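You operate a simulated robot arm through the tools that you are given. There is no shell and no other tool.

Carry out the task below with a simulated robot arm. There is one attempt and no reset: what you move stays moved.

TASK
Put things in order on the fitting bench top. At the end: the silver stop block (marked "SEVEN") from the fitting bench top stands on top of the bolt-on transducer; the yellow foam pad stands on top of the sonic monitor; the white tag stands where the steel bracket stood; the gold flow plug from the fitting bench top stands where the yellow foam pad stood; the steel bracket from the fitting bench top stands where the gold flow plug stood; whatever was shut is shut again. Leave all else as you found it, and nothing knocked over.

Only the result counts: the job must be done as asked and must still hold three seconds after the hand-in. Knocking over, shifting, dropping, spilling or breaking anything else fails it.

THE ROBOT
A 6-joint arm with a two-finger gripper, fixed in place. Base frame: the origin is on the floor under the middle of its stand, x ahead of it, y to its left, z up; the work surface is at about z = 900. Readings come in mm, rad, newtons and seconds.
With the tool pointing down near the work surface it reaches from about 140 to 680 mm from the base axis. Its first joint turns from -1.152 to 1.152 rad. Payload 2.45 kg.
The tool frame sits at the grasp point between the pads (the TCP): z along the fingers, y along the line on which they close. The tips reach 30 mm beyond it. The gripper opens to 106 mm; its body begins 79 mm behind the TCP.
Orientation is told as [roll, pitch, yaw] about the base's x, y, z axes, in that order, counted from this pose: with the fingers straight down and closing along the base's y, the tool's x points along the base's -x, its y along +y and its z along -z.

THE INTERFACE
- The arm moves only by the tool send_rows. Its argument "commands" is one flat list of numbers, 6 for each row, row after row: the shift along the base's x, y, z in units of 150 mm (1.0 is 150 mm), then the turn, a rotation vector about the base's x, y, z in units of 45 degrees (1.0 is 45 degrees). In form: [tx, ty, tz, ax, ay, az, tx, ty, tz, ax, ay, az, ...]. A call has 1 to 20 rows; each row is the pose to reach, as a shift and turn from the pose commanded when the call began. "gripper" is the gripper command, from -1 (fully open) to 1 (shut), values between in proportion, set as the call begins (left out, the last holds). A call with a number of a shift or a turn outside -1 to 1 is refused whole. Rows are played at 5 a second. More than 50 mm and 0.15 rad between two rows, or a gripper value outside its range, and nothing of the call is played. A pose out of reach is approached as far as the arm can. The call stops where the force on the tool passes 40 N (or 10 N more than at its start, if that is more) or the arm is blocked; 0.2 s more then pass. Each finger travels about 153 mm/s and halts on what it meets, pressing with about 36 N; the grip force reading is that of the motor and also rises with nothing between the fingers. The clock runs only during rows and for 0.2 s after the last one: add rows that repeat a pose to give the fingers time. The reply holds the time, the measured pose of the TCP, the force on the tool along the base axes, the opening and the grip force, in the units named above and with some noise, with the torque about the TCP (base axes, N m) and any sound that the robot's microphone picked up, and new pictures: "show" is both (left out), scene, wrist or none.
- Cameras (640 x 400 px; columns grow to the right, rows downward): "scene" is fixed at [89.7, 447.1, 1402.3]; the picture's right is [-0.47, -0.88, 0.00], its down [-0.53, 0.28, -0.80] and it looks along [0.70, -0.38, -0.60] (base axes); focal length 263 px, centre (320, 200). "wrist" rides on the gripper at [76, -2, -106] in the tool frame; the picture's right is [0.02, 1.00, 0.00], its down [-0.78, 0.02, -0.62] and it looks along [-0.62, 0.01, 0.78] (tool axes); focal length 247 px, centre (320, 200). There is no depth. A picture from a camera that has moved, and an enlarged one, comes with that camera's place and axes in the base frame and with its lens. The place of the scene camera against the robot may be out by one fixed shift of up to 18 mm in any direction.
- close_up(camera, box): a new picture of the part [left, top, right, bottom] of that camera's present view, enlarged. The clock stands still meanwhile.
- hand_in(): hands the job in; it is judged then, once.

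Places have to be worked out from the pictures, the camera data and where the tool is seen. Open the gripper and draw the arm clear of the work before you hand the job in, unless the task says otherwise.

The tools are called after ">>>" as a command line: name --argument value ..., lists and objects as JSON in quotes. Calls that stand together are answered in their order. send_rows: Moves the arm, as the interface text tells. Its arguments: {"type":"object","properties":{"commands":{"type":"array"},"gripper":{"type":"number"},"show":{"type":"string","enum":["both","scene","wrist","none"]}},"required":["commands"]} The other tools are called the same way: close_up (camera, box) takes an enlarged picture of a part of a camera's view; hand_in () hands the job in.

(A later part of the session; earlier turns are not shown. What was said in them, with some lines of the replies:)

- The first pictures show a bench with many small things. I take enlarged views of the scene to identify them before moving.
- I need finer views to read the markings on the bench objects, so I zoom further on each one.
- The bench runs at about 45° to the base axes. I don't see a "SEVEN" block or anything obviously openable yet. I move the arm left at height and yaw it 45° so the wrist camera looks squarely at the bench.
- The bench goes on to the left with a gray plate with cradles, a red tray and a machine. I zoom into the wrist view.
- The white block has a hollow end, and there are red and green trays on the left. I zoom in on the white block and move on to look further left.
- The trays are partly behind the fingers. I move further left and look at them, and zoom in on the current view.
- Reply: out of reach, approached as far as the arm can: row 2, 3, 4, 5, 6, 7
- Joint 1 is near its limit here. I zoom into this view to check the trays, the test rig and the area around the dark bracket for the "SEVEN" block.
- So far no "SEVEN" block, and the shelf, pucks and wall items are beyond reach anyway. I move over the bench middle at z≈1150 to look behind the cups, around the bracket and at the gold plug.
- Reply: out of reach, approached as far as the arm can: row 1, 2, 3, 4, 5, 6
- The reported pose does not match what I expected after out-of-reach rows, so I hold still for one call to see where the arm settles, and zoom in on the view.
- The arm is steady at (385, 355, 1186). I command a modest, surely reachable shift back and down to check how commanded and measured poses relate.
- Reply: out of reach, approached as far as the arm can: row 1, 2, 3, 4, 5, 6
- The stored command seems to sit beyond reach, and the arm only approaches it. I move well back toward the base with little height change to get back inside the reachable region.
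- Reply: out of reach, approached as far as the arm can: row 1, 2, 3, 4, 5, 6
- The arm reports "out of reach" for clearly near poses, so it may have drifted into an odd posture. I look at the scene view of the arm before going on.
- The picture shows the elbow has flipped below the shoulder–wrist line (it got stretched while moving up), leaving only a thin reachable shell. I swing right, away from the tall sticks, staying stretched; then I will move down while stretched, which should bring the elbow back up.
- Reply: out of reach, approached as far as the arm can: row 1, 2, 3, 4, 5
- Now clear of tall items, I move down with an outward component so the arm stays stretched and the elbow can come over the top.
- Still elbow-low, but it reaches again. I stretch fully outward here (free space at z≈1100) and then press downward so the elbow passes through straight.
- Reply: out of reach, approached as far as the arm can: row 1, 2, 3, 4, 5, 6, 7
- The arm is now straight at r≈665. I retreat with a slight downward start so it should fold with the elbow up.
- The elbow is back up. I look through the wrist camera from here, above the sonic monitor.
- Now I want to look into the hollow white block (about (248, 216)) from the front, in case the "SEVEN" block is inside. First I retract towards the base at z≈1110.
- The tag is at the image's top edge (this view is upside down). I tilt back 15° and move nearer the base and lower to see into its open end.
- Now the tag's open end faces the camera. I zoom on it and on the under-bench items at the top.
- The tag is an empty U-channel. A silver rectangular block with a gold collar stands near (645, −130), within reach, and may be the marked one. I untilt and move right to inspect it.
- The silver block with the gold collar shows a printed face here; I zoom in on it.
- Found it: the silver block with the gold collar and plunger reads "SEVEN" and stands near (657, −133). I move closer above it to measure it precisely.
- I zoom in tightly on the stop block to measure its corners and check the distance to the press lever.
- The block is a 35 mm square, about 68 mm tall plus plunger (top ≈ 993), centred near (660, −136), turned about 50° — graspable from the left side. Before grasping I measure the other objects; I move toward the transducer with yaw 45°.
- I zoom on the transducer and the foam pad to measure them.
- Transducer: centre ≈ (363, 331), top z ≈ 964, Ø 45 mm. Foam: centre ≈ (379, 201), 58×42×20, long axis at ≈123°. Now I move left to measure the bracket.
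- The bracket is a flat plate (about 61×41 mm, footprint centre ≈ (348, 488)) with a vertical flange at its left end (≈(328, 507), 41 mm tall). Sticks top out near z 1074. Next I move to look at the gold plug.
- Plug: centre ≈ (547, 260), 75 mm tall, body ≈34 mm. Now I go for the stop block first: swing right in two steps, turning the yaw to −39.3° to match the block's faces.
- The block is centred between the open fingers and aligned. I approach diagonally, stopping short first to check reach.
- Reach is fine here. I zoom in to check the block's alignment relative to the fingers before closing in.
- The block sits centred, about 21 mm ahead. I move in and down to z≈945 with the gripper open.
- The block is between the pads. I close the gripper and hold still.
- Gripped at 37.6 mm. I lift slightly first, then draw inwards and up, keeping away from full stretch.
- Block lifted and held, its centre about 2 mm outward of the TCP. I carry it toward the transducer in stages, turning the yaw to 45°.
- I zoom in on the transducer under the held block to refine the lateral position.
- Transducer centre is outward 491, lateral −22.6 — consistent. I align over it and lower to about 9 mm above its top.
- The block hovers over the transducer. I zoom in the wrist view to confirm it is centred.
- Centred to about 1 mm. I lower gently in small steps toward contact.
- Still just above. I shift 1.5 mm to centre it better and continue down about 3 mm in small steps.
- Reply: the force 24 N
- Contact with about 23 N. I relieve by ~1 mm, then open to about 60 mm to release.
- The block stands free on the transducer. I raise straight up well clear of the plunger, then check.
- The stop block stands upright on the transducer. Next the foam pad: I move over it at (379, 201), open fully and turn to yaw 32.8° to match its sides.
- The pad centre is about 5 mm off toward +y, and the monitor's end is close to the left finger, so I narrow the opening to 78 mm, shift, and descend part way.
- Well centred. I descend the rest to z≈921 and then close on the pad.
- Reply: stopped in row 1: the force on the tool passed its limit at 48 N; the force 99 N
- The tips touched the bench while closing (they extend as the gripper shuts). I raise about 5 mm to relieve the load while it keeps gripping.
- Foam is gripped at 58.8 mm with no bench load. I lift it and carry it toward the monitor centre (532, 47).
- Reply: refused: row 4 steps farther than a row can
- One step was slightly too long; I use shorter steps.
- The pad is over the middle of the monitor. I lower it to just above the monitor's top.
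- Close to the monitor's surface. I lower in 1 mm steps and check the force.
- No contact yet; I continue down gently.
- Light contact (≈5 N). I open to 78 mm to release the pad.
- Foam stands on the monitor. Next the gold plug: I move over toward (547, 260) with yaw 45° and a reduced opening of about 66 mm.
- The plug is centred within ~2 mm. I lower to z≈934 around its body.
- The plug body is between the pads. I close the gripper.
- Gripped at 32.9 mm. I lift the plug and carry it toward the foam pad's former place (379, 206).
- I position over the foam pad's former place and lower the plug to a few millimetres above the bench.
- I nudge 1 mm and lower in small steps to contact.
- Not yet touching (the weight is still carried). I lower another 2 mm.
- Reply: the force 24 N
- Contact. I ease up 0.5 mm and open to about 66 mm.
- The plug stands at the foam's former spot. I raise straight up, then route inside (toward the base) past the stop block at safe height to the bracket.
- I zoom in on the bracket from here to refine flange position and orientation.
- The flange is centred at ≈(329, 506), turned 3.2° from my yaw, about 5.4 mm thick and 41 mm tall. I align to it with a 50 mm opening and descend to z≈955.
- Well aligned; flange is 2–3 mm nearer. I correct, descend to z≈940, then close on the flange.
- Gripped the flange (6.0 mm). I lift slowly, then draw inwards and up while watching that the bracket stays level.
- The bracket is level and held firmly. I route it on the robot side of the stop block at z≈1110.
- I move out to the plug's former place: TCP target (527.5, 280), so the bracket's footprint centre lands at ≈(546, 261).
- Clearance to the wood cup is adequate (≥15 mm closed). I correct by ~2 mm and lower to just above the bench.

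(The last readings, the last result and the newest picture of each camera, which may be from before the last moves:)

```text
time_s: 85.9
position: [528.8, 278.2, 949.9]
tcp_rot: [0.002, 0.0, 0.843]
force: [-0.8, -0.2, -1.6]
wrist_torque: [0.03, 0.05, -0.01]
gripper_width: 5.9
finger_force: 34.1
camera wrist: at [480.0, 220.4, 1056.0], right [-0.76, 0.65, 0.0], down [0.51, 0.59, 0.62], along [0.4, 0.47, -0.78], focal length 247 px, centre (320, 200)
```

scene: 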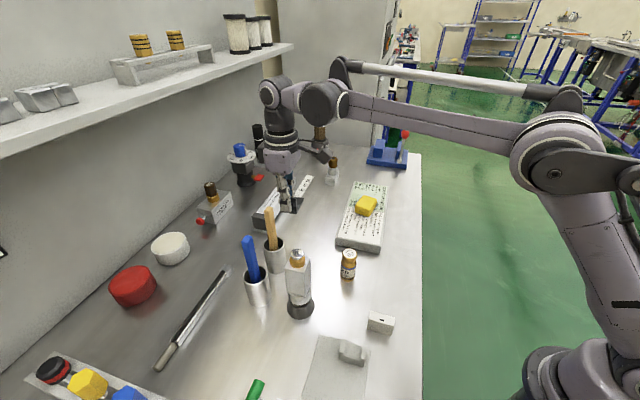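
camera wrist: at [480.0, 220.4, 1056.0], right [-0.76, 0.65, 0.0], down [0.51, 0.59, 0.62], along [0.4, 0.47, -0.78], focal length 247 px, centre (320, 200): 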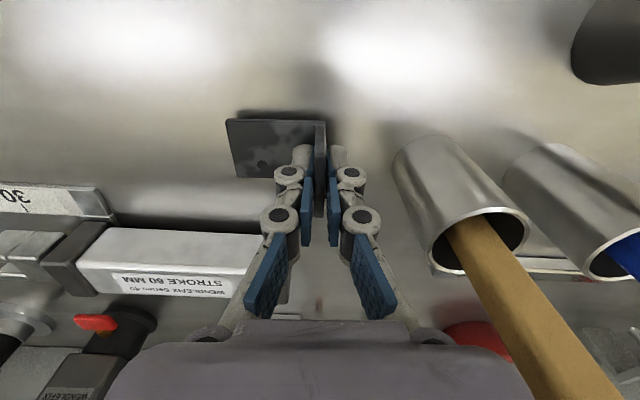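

Good clearance. I lower the last millimetres in small steps.

>>> send_rows --commands '[0, 0, -0.012, 0, 0, 0, 0, 0, -0.024, 0, 0, 0, 0, 0, -0.036, 0, 0, 0, 0, 0, -0.045, 0, 0, 0, 0, 0, -0.045, 0, 0, 0]' --show "none"

```text
time_s: 87.1
position: [528.1, 279.5, 941.8]
tcp_rot: [0.002, 0.0, 0.842]
force: [0.8, 0.9, -1.4]
wrist_torque: [-0.01, 0.03, 0.03]
gripper_width: 5.9
finger_force: 34.1
```

Not yet in contact; I go down a further 2 mm.

>>> send_rows --commands '[0, 0, -0.006, 0, 0, 0, 0, 0, -0.012, 0, 0, 0, 0, 0, -0.012, 0, 0, 0]' --show "none"

```text
time_s: 87.9
position: [527.6, 279.6, 940.6]
tcp_rot: [0.002, -0.001, 0.843]
force: [1.0, 2.1, 7.0]
wrist_torque: [-0.01, 0.0, 0.04]
gripper_width: 6.3
finger_force: 33.5
```

Contact at about 7 N. I release by opening only to 18 mm, keeping clear of the cup.

>>> send_rows --commands '[0, 0, 0, 0, 0, 0, 0, 0, 0, 0, 0, 0, 0, 0, 0, 0, 0, 0]' --gripper 0.66 --show "wrist"

```text
time_s: 88.7
position: [528.1, 280.2, 940.4]
tcp_rot: [0.002, -0.001, 0.84]
force: [-0.1, 0.0, -0.4]
wrist_torque: [0.0, 0.01, -0.03]
gripper_width: 18.2
finger_force: 0.2
camera wrist: at [479.5, 220.9, 1047.2], right [-0.76, 0.65, 0.0], down [0.51, 0.59, 0.62], along [0.4, 0.47, -0.78], focal length 247 px, centre (320, 200)
```

wrist: 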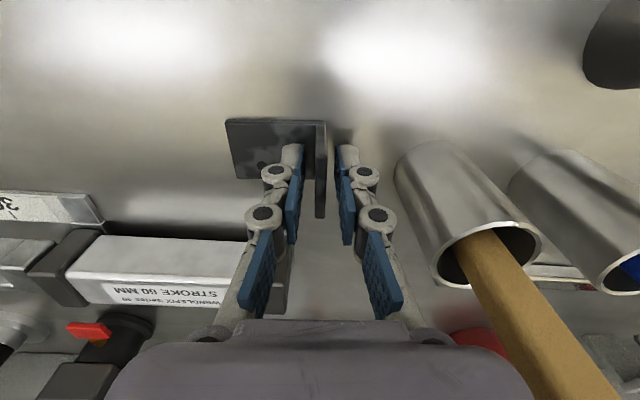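

Released. I raise straight up and back inward, then verify the bracket.

>>> send_rows --commands '[0, 0, 0.1, 0, 0, 0, 0, 0, 0.3, 0, 0, 0, 0, 0, 0.55, 0, 0, 0, -0.1, -0.1, 0.75, 0, 0, 0, -0.3, -0.3, 0.9, 0, 0, 0, -0.3, -0.3, 0.9, 0, 0, 0]' --show "both"

>>> close_up --camera "wrist" --box '[230, 90, 410, 230]'

```text
time_s: 90.1
position: [483.2, 231.5, 1075.1]
tcp_rot: [0.001, 0.0, 0.841]
force: [0.7, 0.3, 0.0]
wrist_torque: [0.03, -0.01, 0.01]
gripper_width: 18.1
finger_force: 0.0
camera wrist: at [434.8, 174.3, 1181.4], right [-0.76, 0.65, 0.0], down [0.51, 0.59, 0.62], along [0.4, 0.47, -0.78], focal length 247 px, centre (320, 200)
```

scene: 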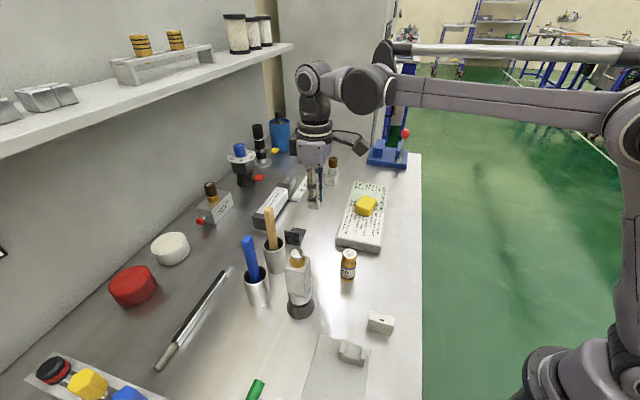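
wrist: 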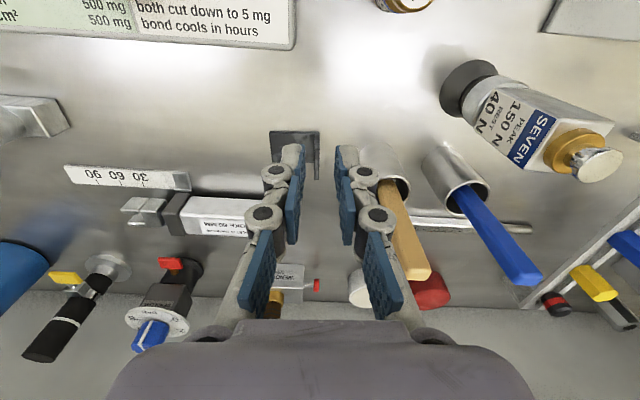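

```text
2.86 times, centred on (320, 160) of wrist
camera zoom: at [434.8, 174.3, 1181.4], right [-0.76, 0.65, 0.0], down [0.51, 0.59, 0.62], along [0.4, 0.47, -0.78], focal length 706 px, centre (320, 314)
```

zoom: 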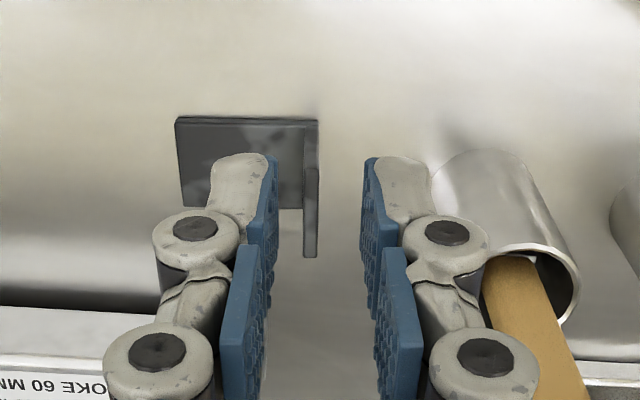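

The bracket stands within about 3 mm of the plug's former spot. Last: the white tag. I move above it (≈(252, 221)) with a 40 mm opening and take a close look.

>>> send_rows --commands '[-0.25, 0, 0, 0, 0, 0, -0.5, 0, 0, 0, 0, 0, -0.75, 0, 0, 0, 0, 0, -1.0, -0.02, 0, 0, 0, 0, -1.0, -0.02, 0, 0, 0, 0]' --gripper 0.245 --show "none"

>>> send_rows --commands '[-0.2, 0, -0.05, 0, 0, -0.035, -0.4, -0.03, -0.15, 0, 0, -0.071, -0.54, -0.05, -0.3, 0, 0, -0.071, -0.54, -0.05, -0.3, 0, 0, -0.071]' --show "both"

>>> close_up --camera "wrist" --box '[230, 40, 430, 200]'

```text
time_s: 91.3
position: [333.7, 228.7, 1075.0]
tcp_rot: [0.003, -0.001, 0.841]
force: [0.1, 0.2, -0.4]
wrist_torque: [0.03, 0.01, -0.03]
gripper_width: 40.1
finger_force: 0.1
```

```text
time_s: 92.3
position: [252.3, 221.2, 1031.3]
tcp_rot: [0.001, -0.001, 0.786]
force: [-0.3, -0.9, -0.9]
wrist_torque: [-0.01, 0.0, 0.01]
gripper_width: 39.8
finger_force: 0.0
camera wrist: at [200.3, 166.7, 1137.9], right [-0.72, 0.69, 0.0], down [0.54, 0.56, 0.62], along [0.43, 0.45, -0.78], focal length 247 px, centre (320, 200)
```

scene: 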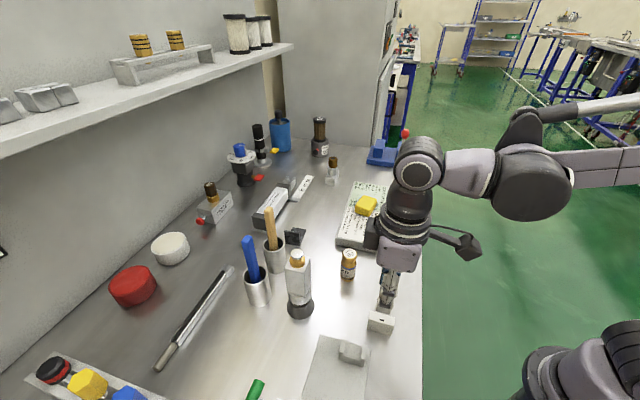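
wrist: 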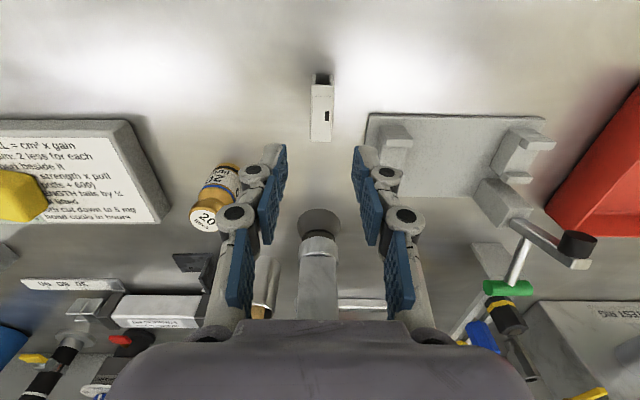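

```text
2.50 times, centred on (330, 120) of wrist
camera zoom: at [200.3, 166.7, 1137.9], right [-0.72, 0.69, 0.0], down [0.54, 0.56, 0.62], along [0.43, 0.45, -0.78], focal length 617 px, centre (295, 400)
```

zoom: 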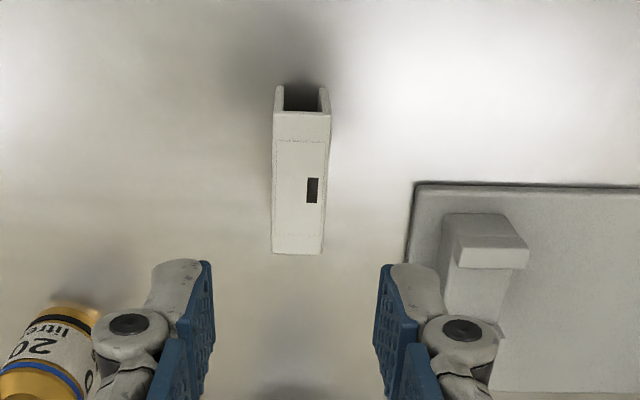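

The tag is centred within 3–4 mm and aligned. I correct and descend to z≈934.

>>> send_rows --commands '[-0.015, -0.015, -0.1, 0, 0, 0, -0.015, -0.015, -0.3, 0, 0, 0, -0.015, -0.015, -0.5, 0, 0, 0, -0.015, -0.015, -0.6, 0, 0, 0, -0.015, -0.015, -0.647, 0, 0, 0, -0.015, -0.015, -0.647, 0, 0, 0]' --show "wrist"

```text
time_s: 93.7
position: [249.9, 221.7, 933.4]
tcp_rot: [0.003, 0.002, 0.786]
force: [0.9, 0.0, 0.2]
wrist_torque: [-0.01, 0.0, 0.02]
gripper_width: 39.9
finger_force: 0.0
camera wrist: at [198.8, 166.5, 1040.0], right [-0.72, 0.69, 0.0], down [0.54, 0.56, 0.62], along [0.43, 0.45, -0.78], focal length 247 px, centre (320, 200)
```

wrist: 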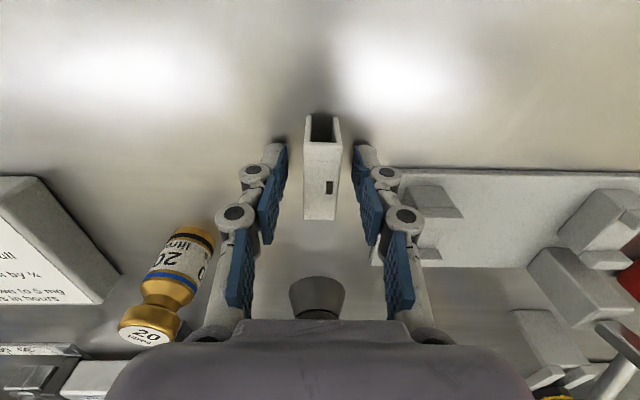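

The tag is between the pads with no contact forces. I close the gripper.

>>> send_rows --commands '[0, 0, 0, 0, 0, 0, 0, 0, 0, 0, 0, 0, 0, 0, 0, 0, 0, 0]' --gripper 1 --show "wrist"

```text
time_s: 94.5
position: [250.7, 221.6, 933.3]
tcp_rot: [0.001, 0.0, 0.785]
force: [0.0, -0.3, -0.3]
wrist_torque: [-0.02, 0.01, -0.02]
gripper_width: 16.6
finger_force: 35.8
camera wrist: at [198.7, 166.5, 1040.1], right [-0.72, 0.69, 0.0], down [0.54, 0.56, 0.62], along [0.43, 0.45, -0.78], focal length 247 px, centre (320, 200)
```

wrist: 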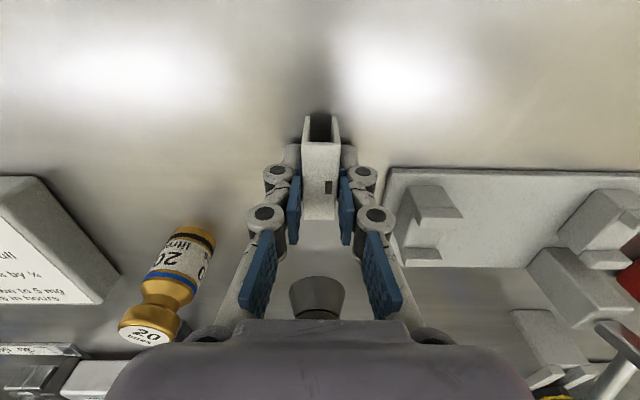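

Gripped at 16.6 mm, tag centre 2 mm nearer than the TCP. I lift it and route left of the stop block toward the bracket's former place (348, 488).

>>> send_rows --commands '[0, 0, 0.08, 0, 0, 0, 0, 0, 0.3, 0, 0, 0, 0, 0, 0.6, 0, 0, 0, 0, 0.15, 0.85, 0, 0, 0, -0.01, 0.4, 0.85, 0, 0, 0, -0.02, 0.645, 0.85, 0, 0, 0, -0.02, 0.645, 0.85, 0, 0, 0]' --show "wrist"

>>> send_rows --commands '[0.11, 0.25, 0, 0, 0, 0, 0.2, 0.47, 0, 0, 0, 0, 0.283, 0.66, 0, 0, 0, 0, 0.43, 0.82, -0.05, 0, 0, 0, 0.55, 0.98, -0.1, 0, 0, 0, 0.55, 0.98, -0.1, 0, 0, 0]' --show "both"

```text
time_s: 96.1
position: [247.7, 319.8, 1060.3]
tcp_rot: [0.0, 0.0, 0.785]
force: [0.7, 0.3, -0.7]
wrist_torque: [0.0, 0.02, 0.02]
gripper_width: 16.6
finger_force: 35.6
camera wrist: at [196.2, 263.9, 1167.6], right [-0.72, 0.69, 0.0], down [0.54, 0.56, 0.62], along [0.43, 0.45, -0.78], focal length 247 px, centre (320, 200)
```

wrist: 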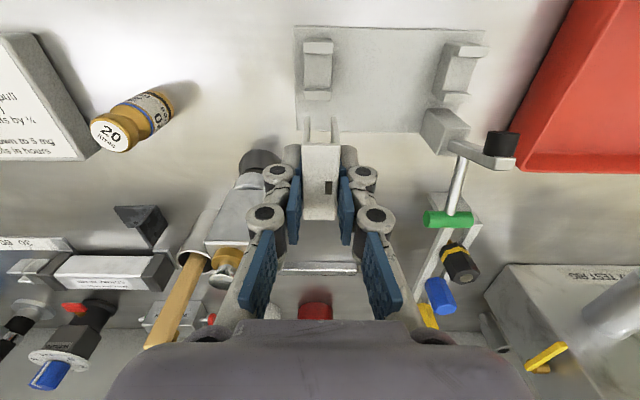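

```text
time_s: 97.5
position: [329.4, 465.4, 1042.7]
tcp_rot: [0.002, 0.001, 0.785]
force: [-1.3, 0.0, 0.3]
wrist_torque: [0.04, 0.01, 0.01]
gripper_width: 16.5
finger_force: 35.9
camera wrist: at [277.1, 410.3, 1149.7], right [-0.72, 0.69, 0.0], down [0.54, 0.56, 0.62], along [0.43, 0.45, -0.78], focal length 247 px, centre (320, 200)
```

scene: 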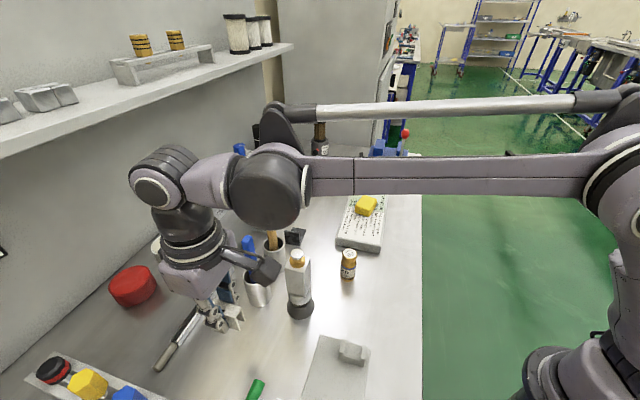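
wrist: 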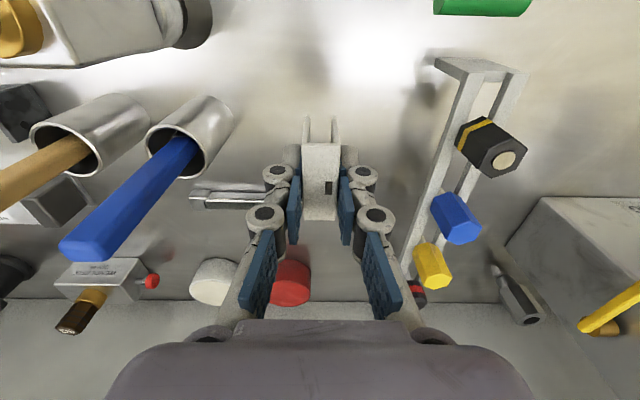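

I move over (349.5, 489.7) and lower to a few millimetres above the bench.

>>> send_rows --commands '[0.065, 0.08, 0, 0, 0, 0, 0.13, 0.163, -0.1, 0, 0, 0, 0.13, 0.163, -0.3, 0, 0, 0, 0.13, 0.163, -0.5, 0, 0, 0, 0.13, 0.163, -0.64, 0, 0, 0, 0.13, 0.163, -0.693, 0, 0, 0, 0.13, 0.163, -0.693, 0, 0, 0]' --show "both"

```text
time_s: 99.1
position: [350.0, 490.3, 940.5]
tcp_rot: [0.002, 0.0, 0.785]
force: [0.1, -0.5, -0.1]
wrist_torque: [0.03, 0.05, 0.02]
gripper_width: 16.6
finger_force: 36.2
camera wrist: at [298.1, 433.9, 1048.1], right [-0.72, 0.69, 0.0], down [0.54, 0.56, 0.62], along [0.43, 0.45, -0.78], focal length 247 px, centre (320, 200)
```

scene: 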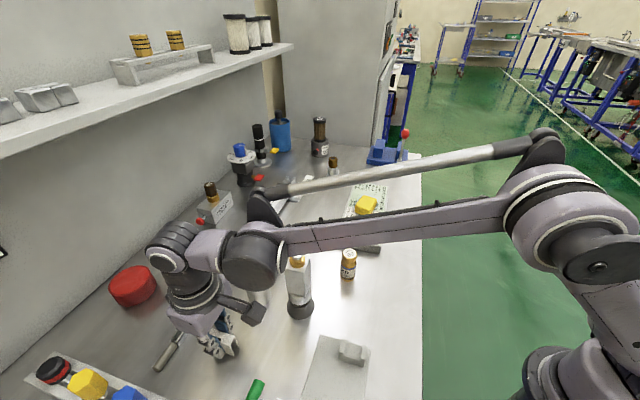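
wrist: 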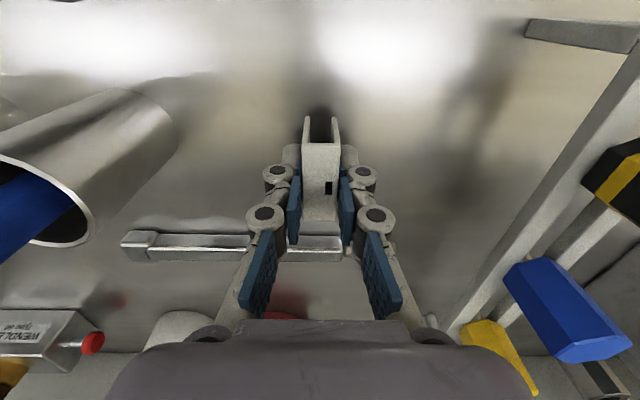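

Now I lower the last few millimetres in small steps.

>>> send_rows --commands '[-0.003, -0.003, -0.012, 0, 0, 0, -0.003, -0.003, -0.024, 0, 0, 0, -0.003, -0.003, -0.036, 0, 0, 0, -0.003, -0.003, -0.042, 0, 0, 0, -0.003, -0.003, -0.042, 0, 0, 0]' --show "none"

```text
time_s: 100.3
position: [349.8, 488.5, 934.6]
tcp_rot: [0.001, 0.0, 0.785]
force: [-0.7, -0.9, -0.7]
wrist_torque: [0.0, -0.01, -0.01]
gripper_width: 16.7
finger_force: 35.9
```

No contact yet; another 1.5–2 mm.

>>> send_rows --commands '[0, 0, -0.006, 0, 0, 0, 0, 0, -0.01, 0, 0, 0, 0, 0, -0.01, 0, 0, 0]' --show "none"

```text
time_s: 101.1
position: [349.0, 488.0, 933.6]
tcp_rot: [0.002, -0.002, 0.787]
force: [0.7, 0.0, 1.1]
wrist_torque: [0.03, -0.05, -0.01]
gripper_width: 16.5
finger_force: 36.4
```

Almost touching. I lower under 1 mm more.

>>> send_rows --commands '[0, 0, -0.003, 0, 0, 0, 0, 0, -0.005, 0, 0, 0, 0, 0, -0.005, 0, 0, 0]' --show "none"

```text
time_s: 101.9
position: [348.2, 487.7, 933.1]
tcp_rot: [0.003, -0.002, 0.785]
force: [1.3, -0.8, 19.1]
wrist_torque: [-0.04, -0.02, 0.02]
gripper_width: 16.8
finger_force: 35.9
```

Contact. I ease off 0.4 mm and open to 40 mm.

>>> send_rows --commands '[0, 0, 0.003, 0, 0, 0, 0, 0, 0.003, 0, 0, 0]' --show "none"

>>> send_rows --commands '[0, 0, 0, 0, 0, 0, 0, 0, 0, 0, 0, 0, 0, 0, 0, 0, 0, 0]' --gripper 0.245 --show "wrist"

```text
time_s: 102.5
position: [348.7, 487.3, 933.2]
tcp_rot: [0.004, 0.002, 0.785]
force: [-0.8, -3.0, 5.6]
wrist_torque: [-0.01, -0.07, -0.03]
gripper_width: 16.7
finger_force: 36.0
```

```text
time_s: 103.3
position: [349.0, 488.0, 932.9]
tcp_rot: [0.002, -0.001, 0.787]
force: [-0.2, 1.4, 0.3]
wrist_torque: [0.02, 0.03, 0.02]
gripper_width: 39.7
finger_force: 0.1
camera wrist: at [296.7, 433.4, 1039.9], right [-0.72, 0.69, 0.0], down [0.54, 0.56, 0.62], along [0.43, 0.45, -0.78], focal length 247 px, centre (320, 200)
```

wrist: 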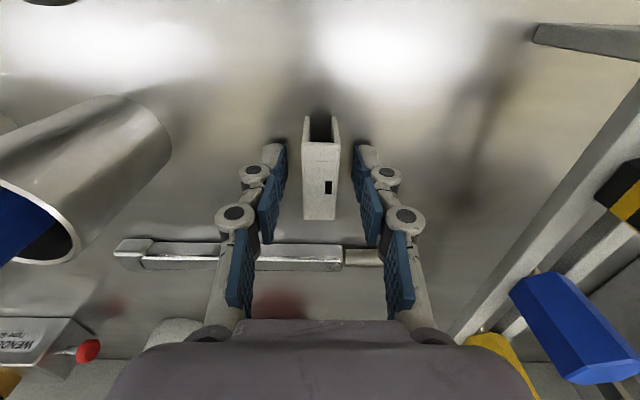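

The tag stands released. I raise straight up, then withdraw inward, keeping left of the stop block.

>>> send_rows --commands '[0, 0, 0.12, 0, 0, 0, 0, 0, 0.38, 0, 0, 0, -0.1, -0.12, 0.62, 0, 0, 0, -0.28, -0.28, 0.82, 0, 0, 0, -0.46, -0.45, 1.0, 0, 0, 0, -0.46, -0.45, 1.0, 0, 0, 0]' --show "both"

>>> close_up --camera "wrist" --box '[180, 60, 460, 260]'

```text
time_s: 104.7
position: [281.3, 419.0, 1088.2]
tcp_rot: [0.004, -0.001, 0.785]
force: [0.0, -0.4, -0.9]
wrist_torque: [0.01, 0.01, -0.02]
gripper_width: 39.9
finger_force: 0.0
camera wrist: at [228.6, 365.4, 1194.6], right [-0.72, 0.69, 0.0], down [0.54, 0.56, 0.62], along [0.43, 0.45, -0.78], focal length 247 px, centre (320, 200)
```

scene: 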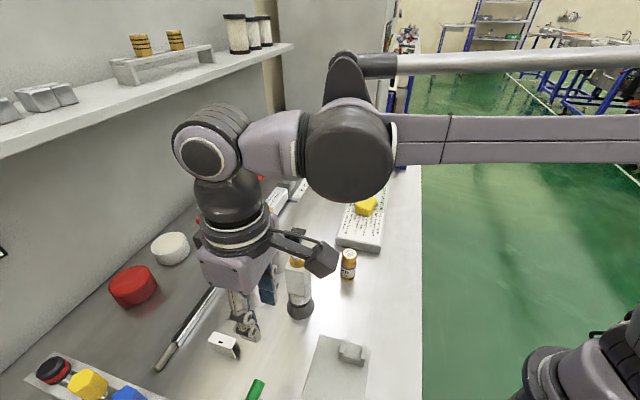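
wrist: 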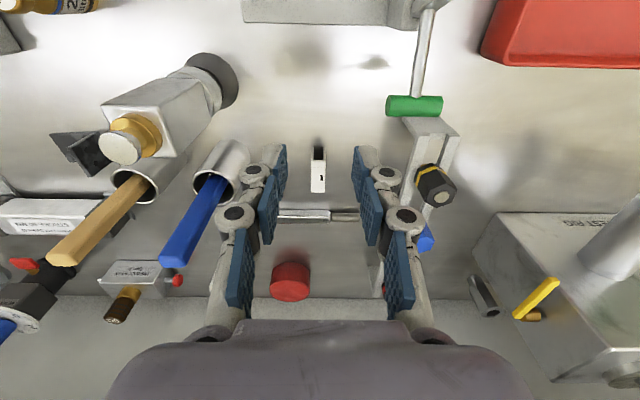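

```text
2.00 times, centred on (320, 160) of wrist
camera zoom: at [228.6, 365.4, 1194.6], right [-0.72, 0.69, 0.0], down [0.54, 0.56, 0.62], along [0.43, 0.45, -0.78], focal length 494 px, centre (320, 280)
```

zoom: 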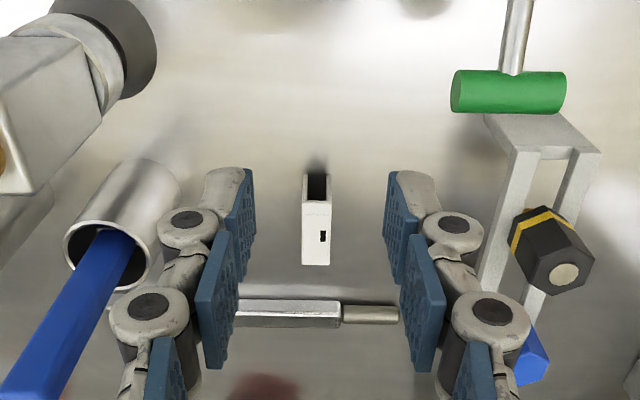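

The tag stands upright at the bracket's former place. I withdraw the arm inward and up in stages to its starting area so I can check everything.

>>> send_rows --commands '[-0.12, -0.17, 0.05, 0, 0, 0, -0.24, -0.34, 0.1, 0, 0, 0, -0.36, -0.5, 0.15, 0, 0, 0, -0.4, -0.65, 0.2, 0, 0, 0, -0.4, -0.65, 0.2, 0, 0, 0]' --show "none"

>>> send_rows --commands '[0.05, -0.25, 0.1, 0, 0, -0.18, 0.1, -0.5, 0.2, 0, 0, -0.36, 0.15, -0.75, 0.3, 0, 0, -0.54, 0.2, -0.98, 0.4, 0, 0, -0.72, 0.2, -0.98, 0.4, 0, 0, -0.9, 0.2, -0.98, 0.4, 0, 0, -1.0]' --gripper -1 --show "none"

>>> send_rows --commands '[0.12, -0.24, 0, 0, 0, 0, 0.24, -0.48, 0, 0, 0, 0, 0.36, -0.72, 0, 0, 0, 0, 0.48, -0.94, 0, 0, 0, 0, 0.6, -0.94, 0, 0, 0, 0, 0.6, -0.94, 0, 0, 0, 0]' --show "both"

```text
time_s: 105.9
position: [218.7, 323.6, 1113.5]
tcp_rot: [0.002, 0.0, 0.786]
force: [-0.8, 0.4, 0.2]
wrist_torque: [-0.03, 0.01, 0.0]
gripper_width: 40.0
finger_force: 0.1
```

```text
time_s: 107.3
position: [249.1, 173.8, 1175.3]
tcp_rot: [0.002, 0.001, 0.0]
force: [0.2, -0.2, -0.6]
wrist_torque: [-0.02, 0.03, -0.03]
gripper_width: 106.0
finger_force: 0.0
```

```text
time_s: 108.7
position: [340.5, 36.5, 1173.7]
tcp_rot: [0.004, 0.001, 0.0]
force: [0.4, -0.2, -0.5]
wrist_torque: [0.01, -0.04, 0.0]
gripper_width: 106.2
finger_force: 0.0
camera wrist: at [264.9, 34.0, 1280.3], right [-0.02, 1.0, 0.0], down [0.78, 0.02, 0.62], along [0.62, 0.01, -0.78], focal length 247 px, centre (320, 200)
```

scene: 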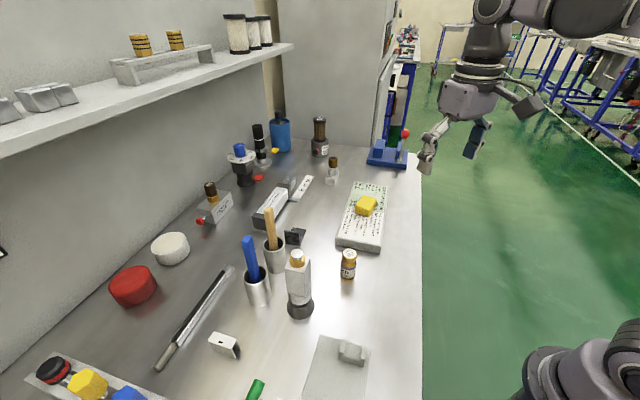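
wrist: 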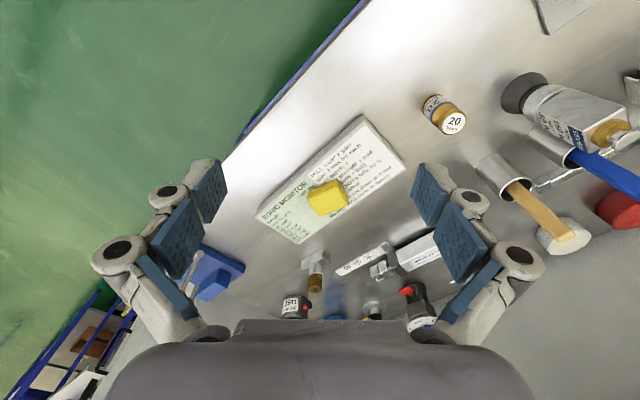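

Everything appears in place. I zoom in on the scene for a final check of each item before handing in.

>>> close_up --camera "scene" --box '[180, 220, 440, 400]'

>>> close_up --camera "scene" --box '[240, 170, 400, 270]'

>>> close_up --camera "scene" --box '[270, 230, 330, 330]'

```text
2.22 times, centred on (310, 310) of scene
camera zoom: at [89.7, 447.1, 1402.3], right [-0.47, -0.88, 0.0], down [-0.53, 0.28, -0.8], along [0.7, -0.38, -0.6], focal length 584 px, centre (342, -44)
```

zoom: 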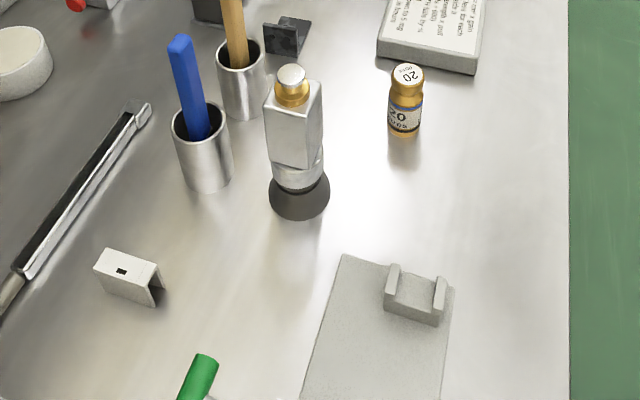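

```text
4.00 times, centred on (320, 220) of scene
camera zoom: at [89.7, 447.1, 1402.3], right [-0.47, -0.88, 0.0], down [-0.53, 0.28, -0.8], along [0.7, -0.38, -0.6], focal length 1052 px, centre (320, 120)
```

zoom: 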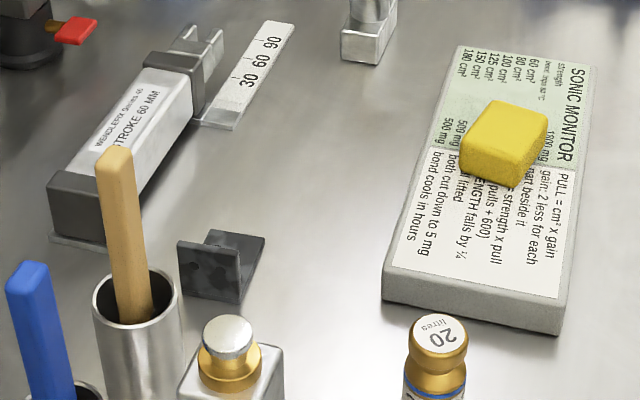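

```text
4.00 times, centred on (300, 280) of scene
camera zoom: at [89.7, 447.1, 1402.3], right [-0.47, -0.88, 0.0], down [-0.53, 0.28, -0.8], along [0.7, -0.38, -0.6], focal length 1052 px, centre (400, -120)
```

zoom: 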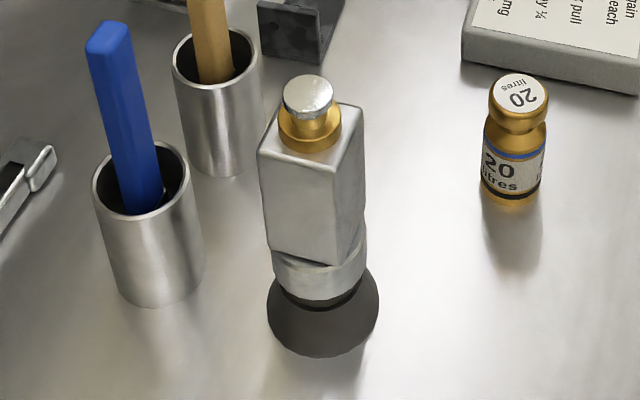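

All five items match the task: the stop block is upright on the unmoved transducer and the foam is on the monitor. The plug, bracket and tag stand on their swapped spots, and nothing else has moved. The gripper is open and the arm is clear, so I hand in.

>>> hand_in

```text
The job is handed in.
```

I moved all five items and handed the job in. The last pictures show everything standing and nothing else shifted; I don't have the judging result.

| Item | Where it now stands |
|---|---|
| Silver stop block ("SEVEN") | upright on top of the 28 kHz unit, which I took to be the bolt-on transducer |
| Yellow foam pad | near the middle of the sonic monitor's top |
| Gold flow plug ("20 litres") | where the foam pad stood, within about 2 mm |
| Steel bracket | where the gold flow plug stood, within about 3 mm |
| White tag | where the steel bracket stood, within about 2 mm |

- **Identification:** the white tag carries no label, so I took it to be the small white U-shaped channel with the dark window.
- **Shut things:** I opened nothing, so there was nothing to shut again.
- **Contact with the bench:** while gripping the foam pad, the fingertips pressed on the bench with up to about 100 N for a moment. I backed off at once and saw no sign of anything shifting.
- **Arm:** the gripper is open and the arm is back near its start position, clear of the work.
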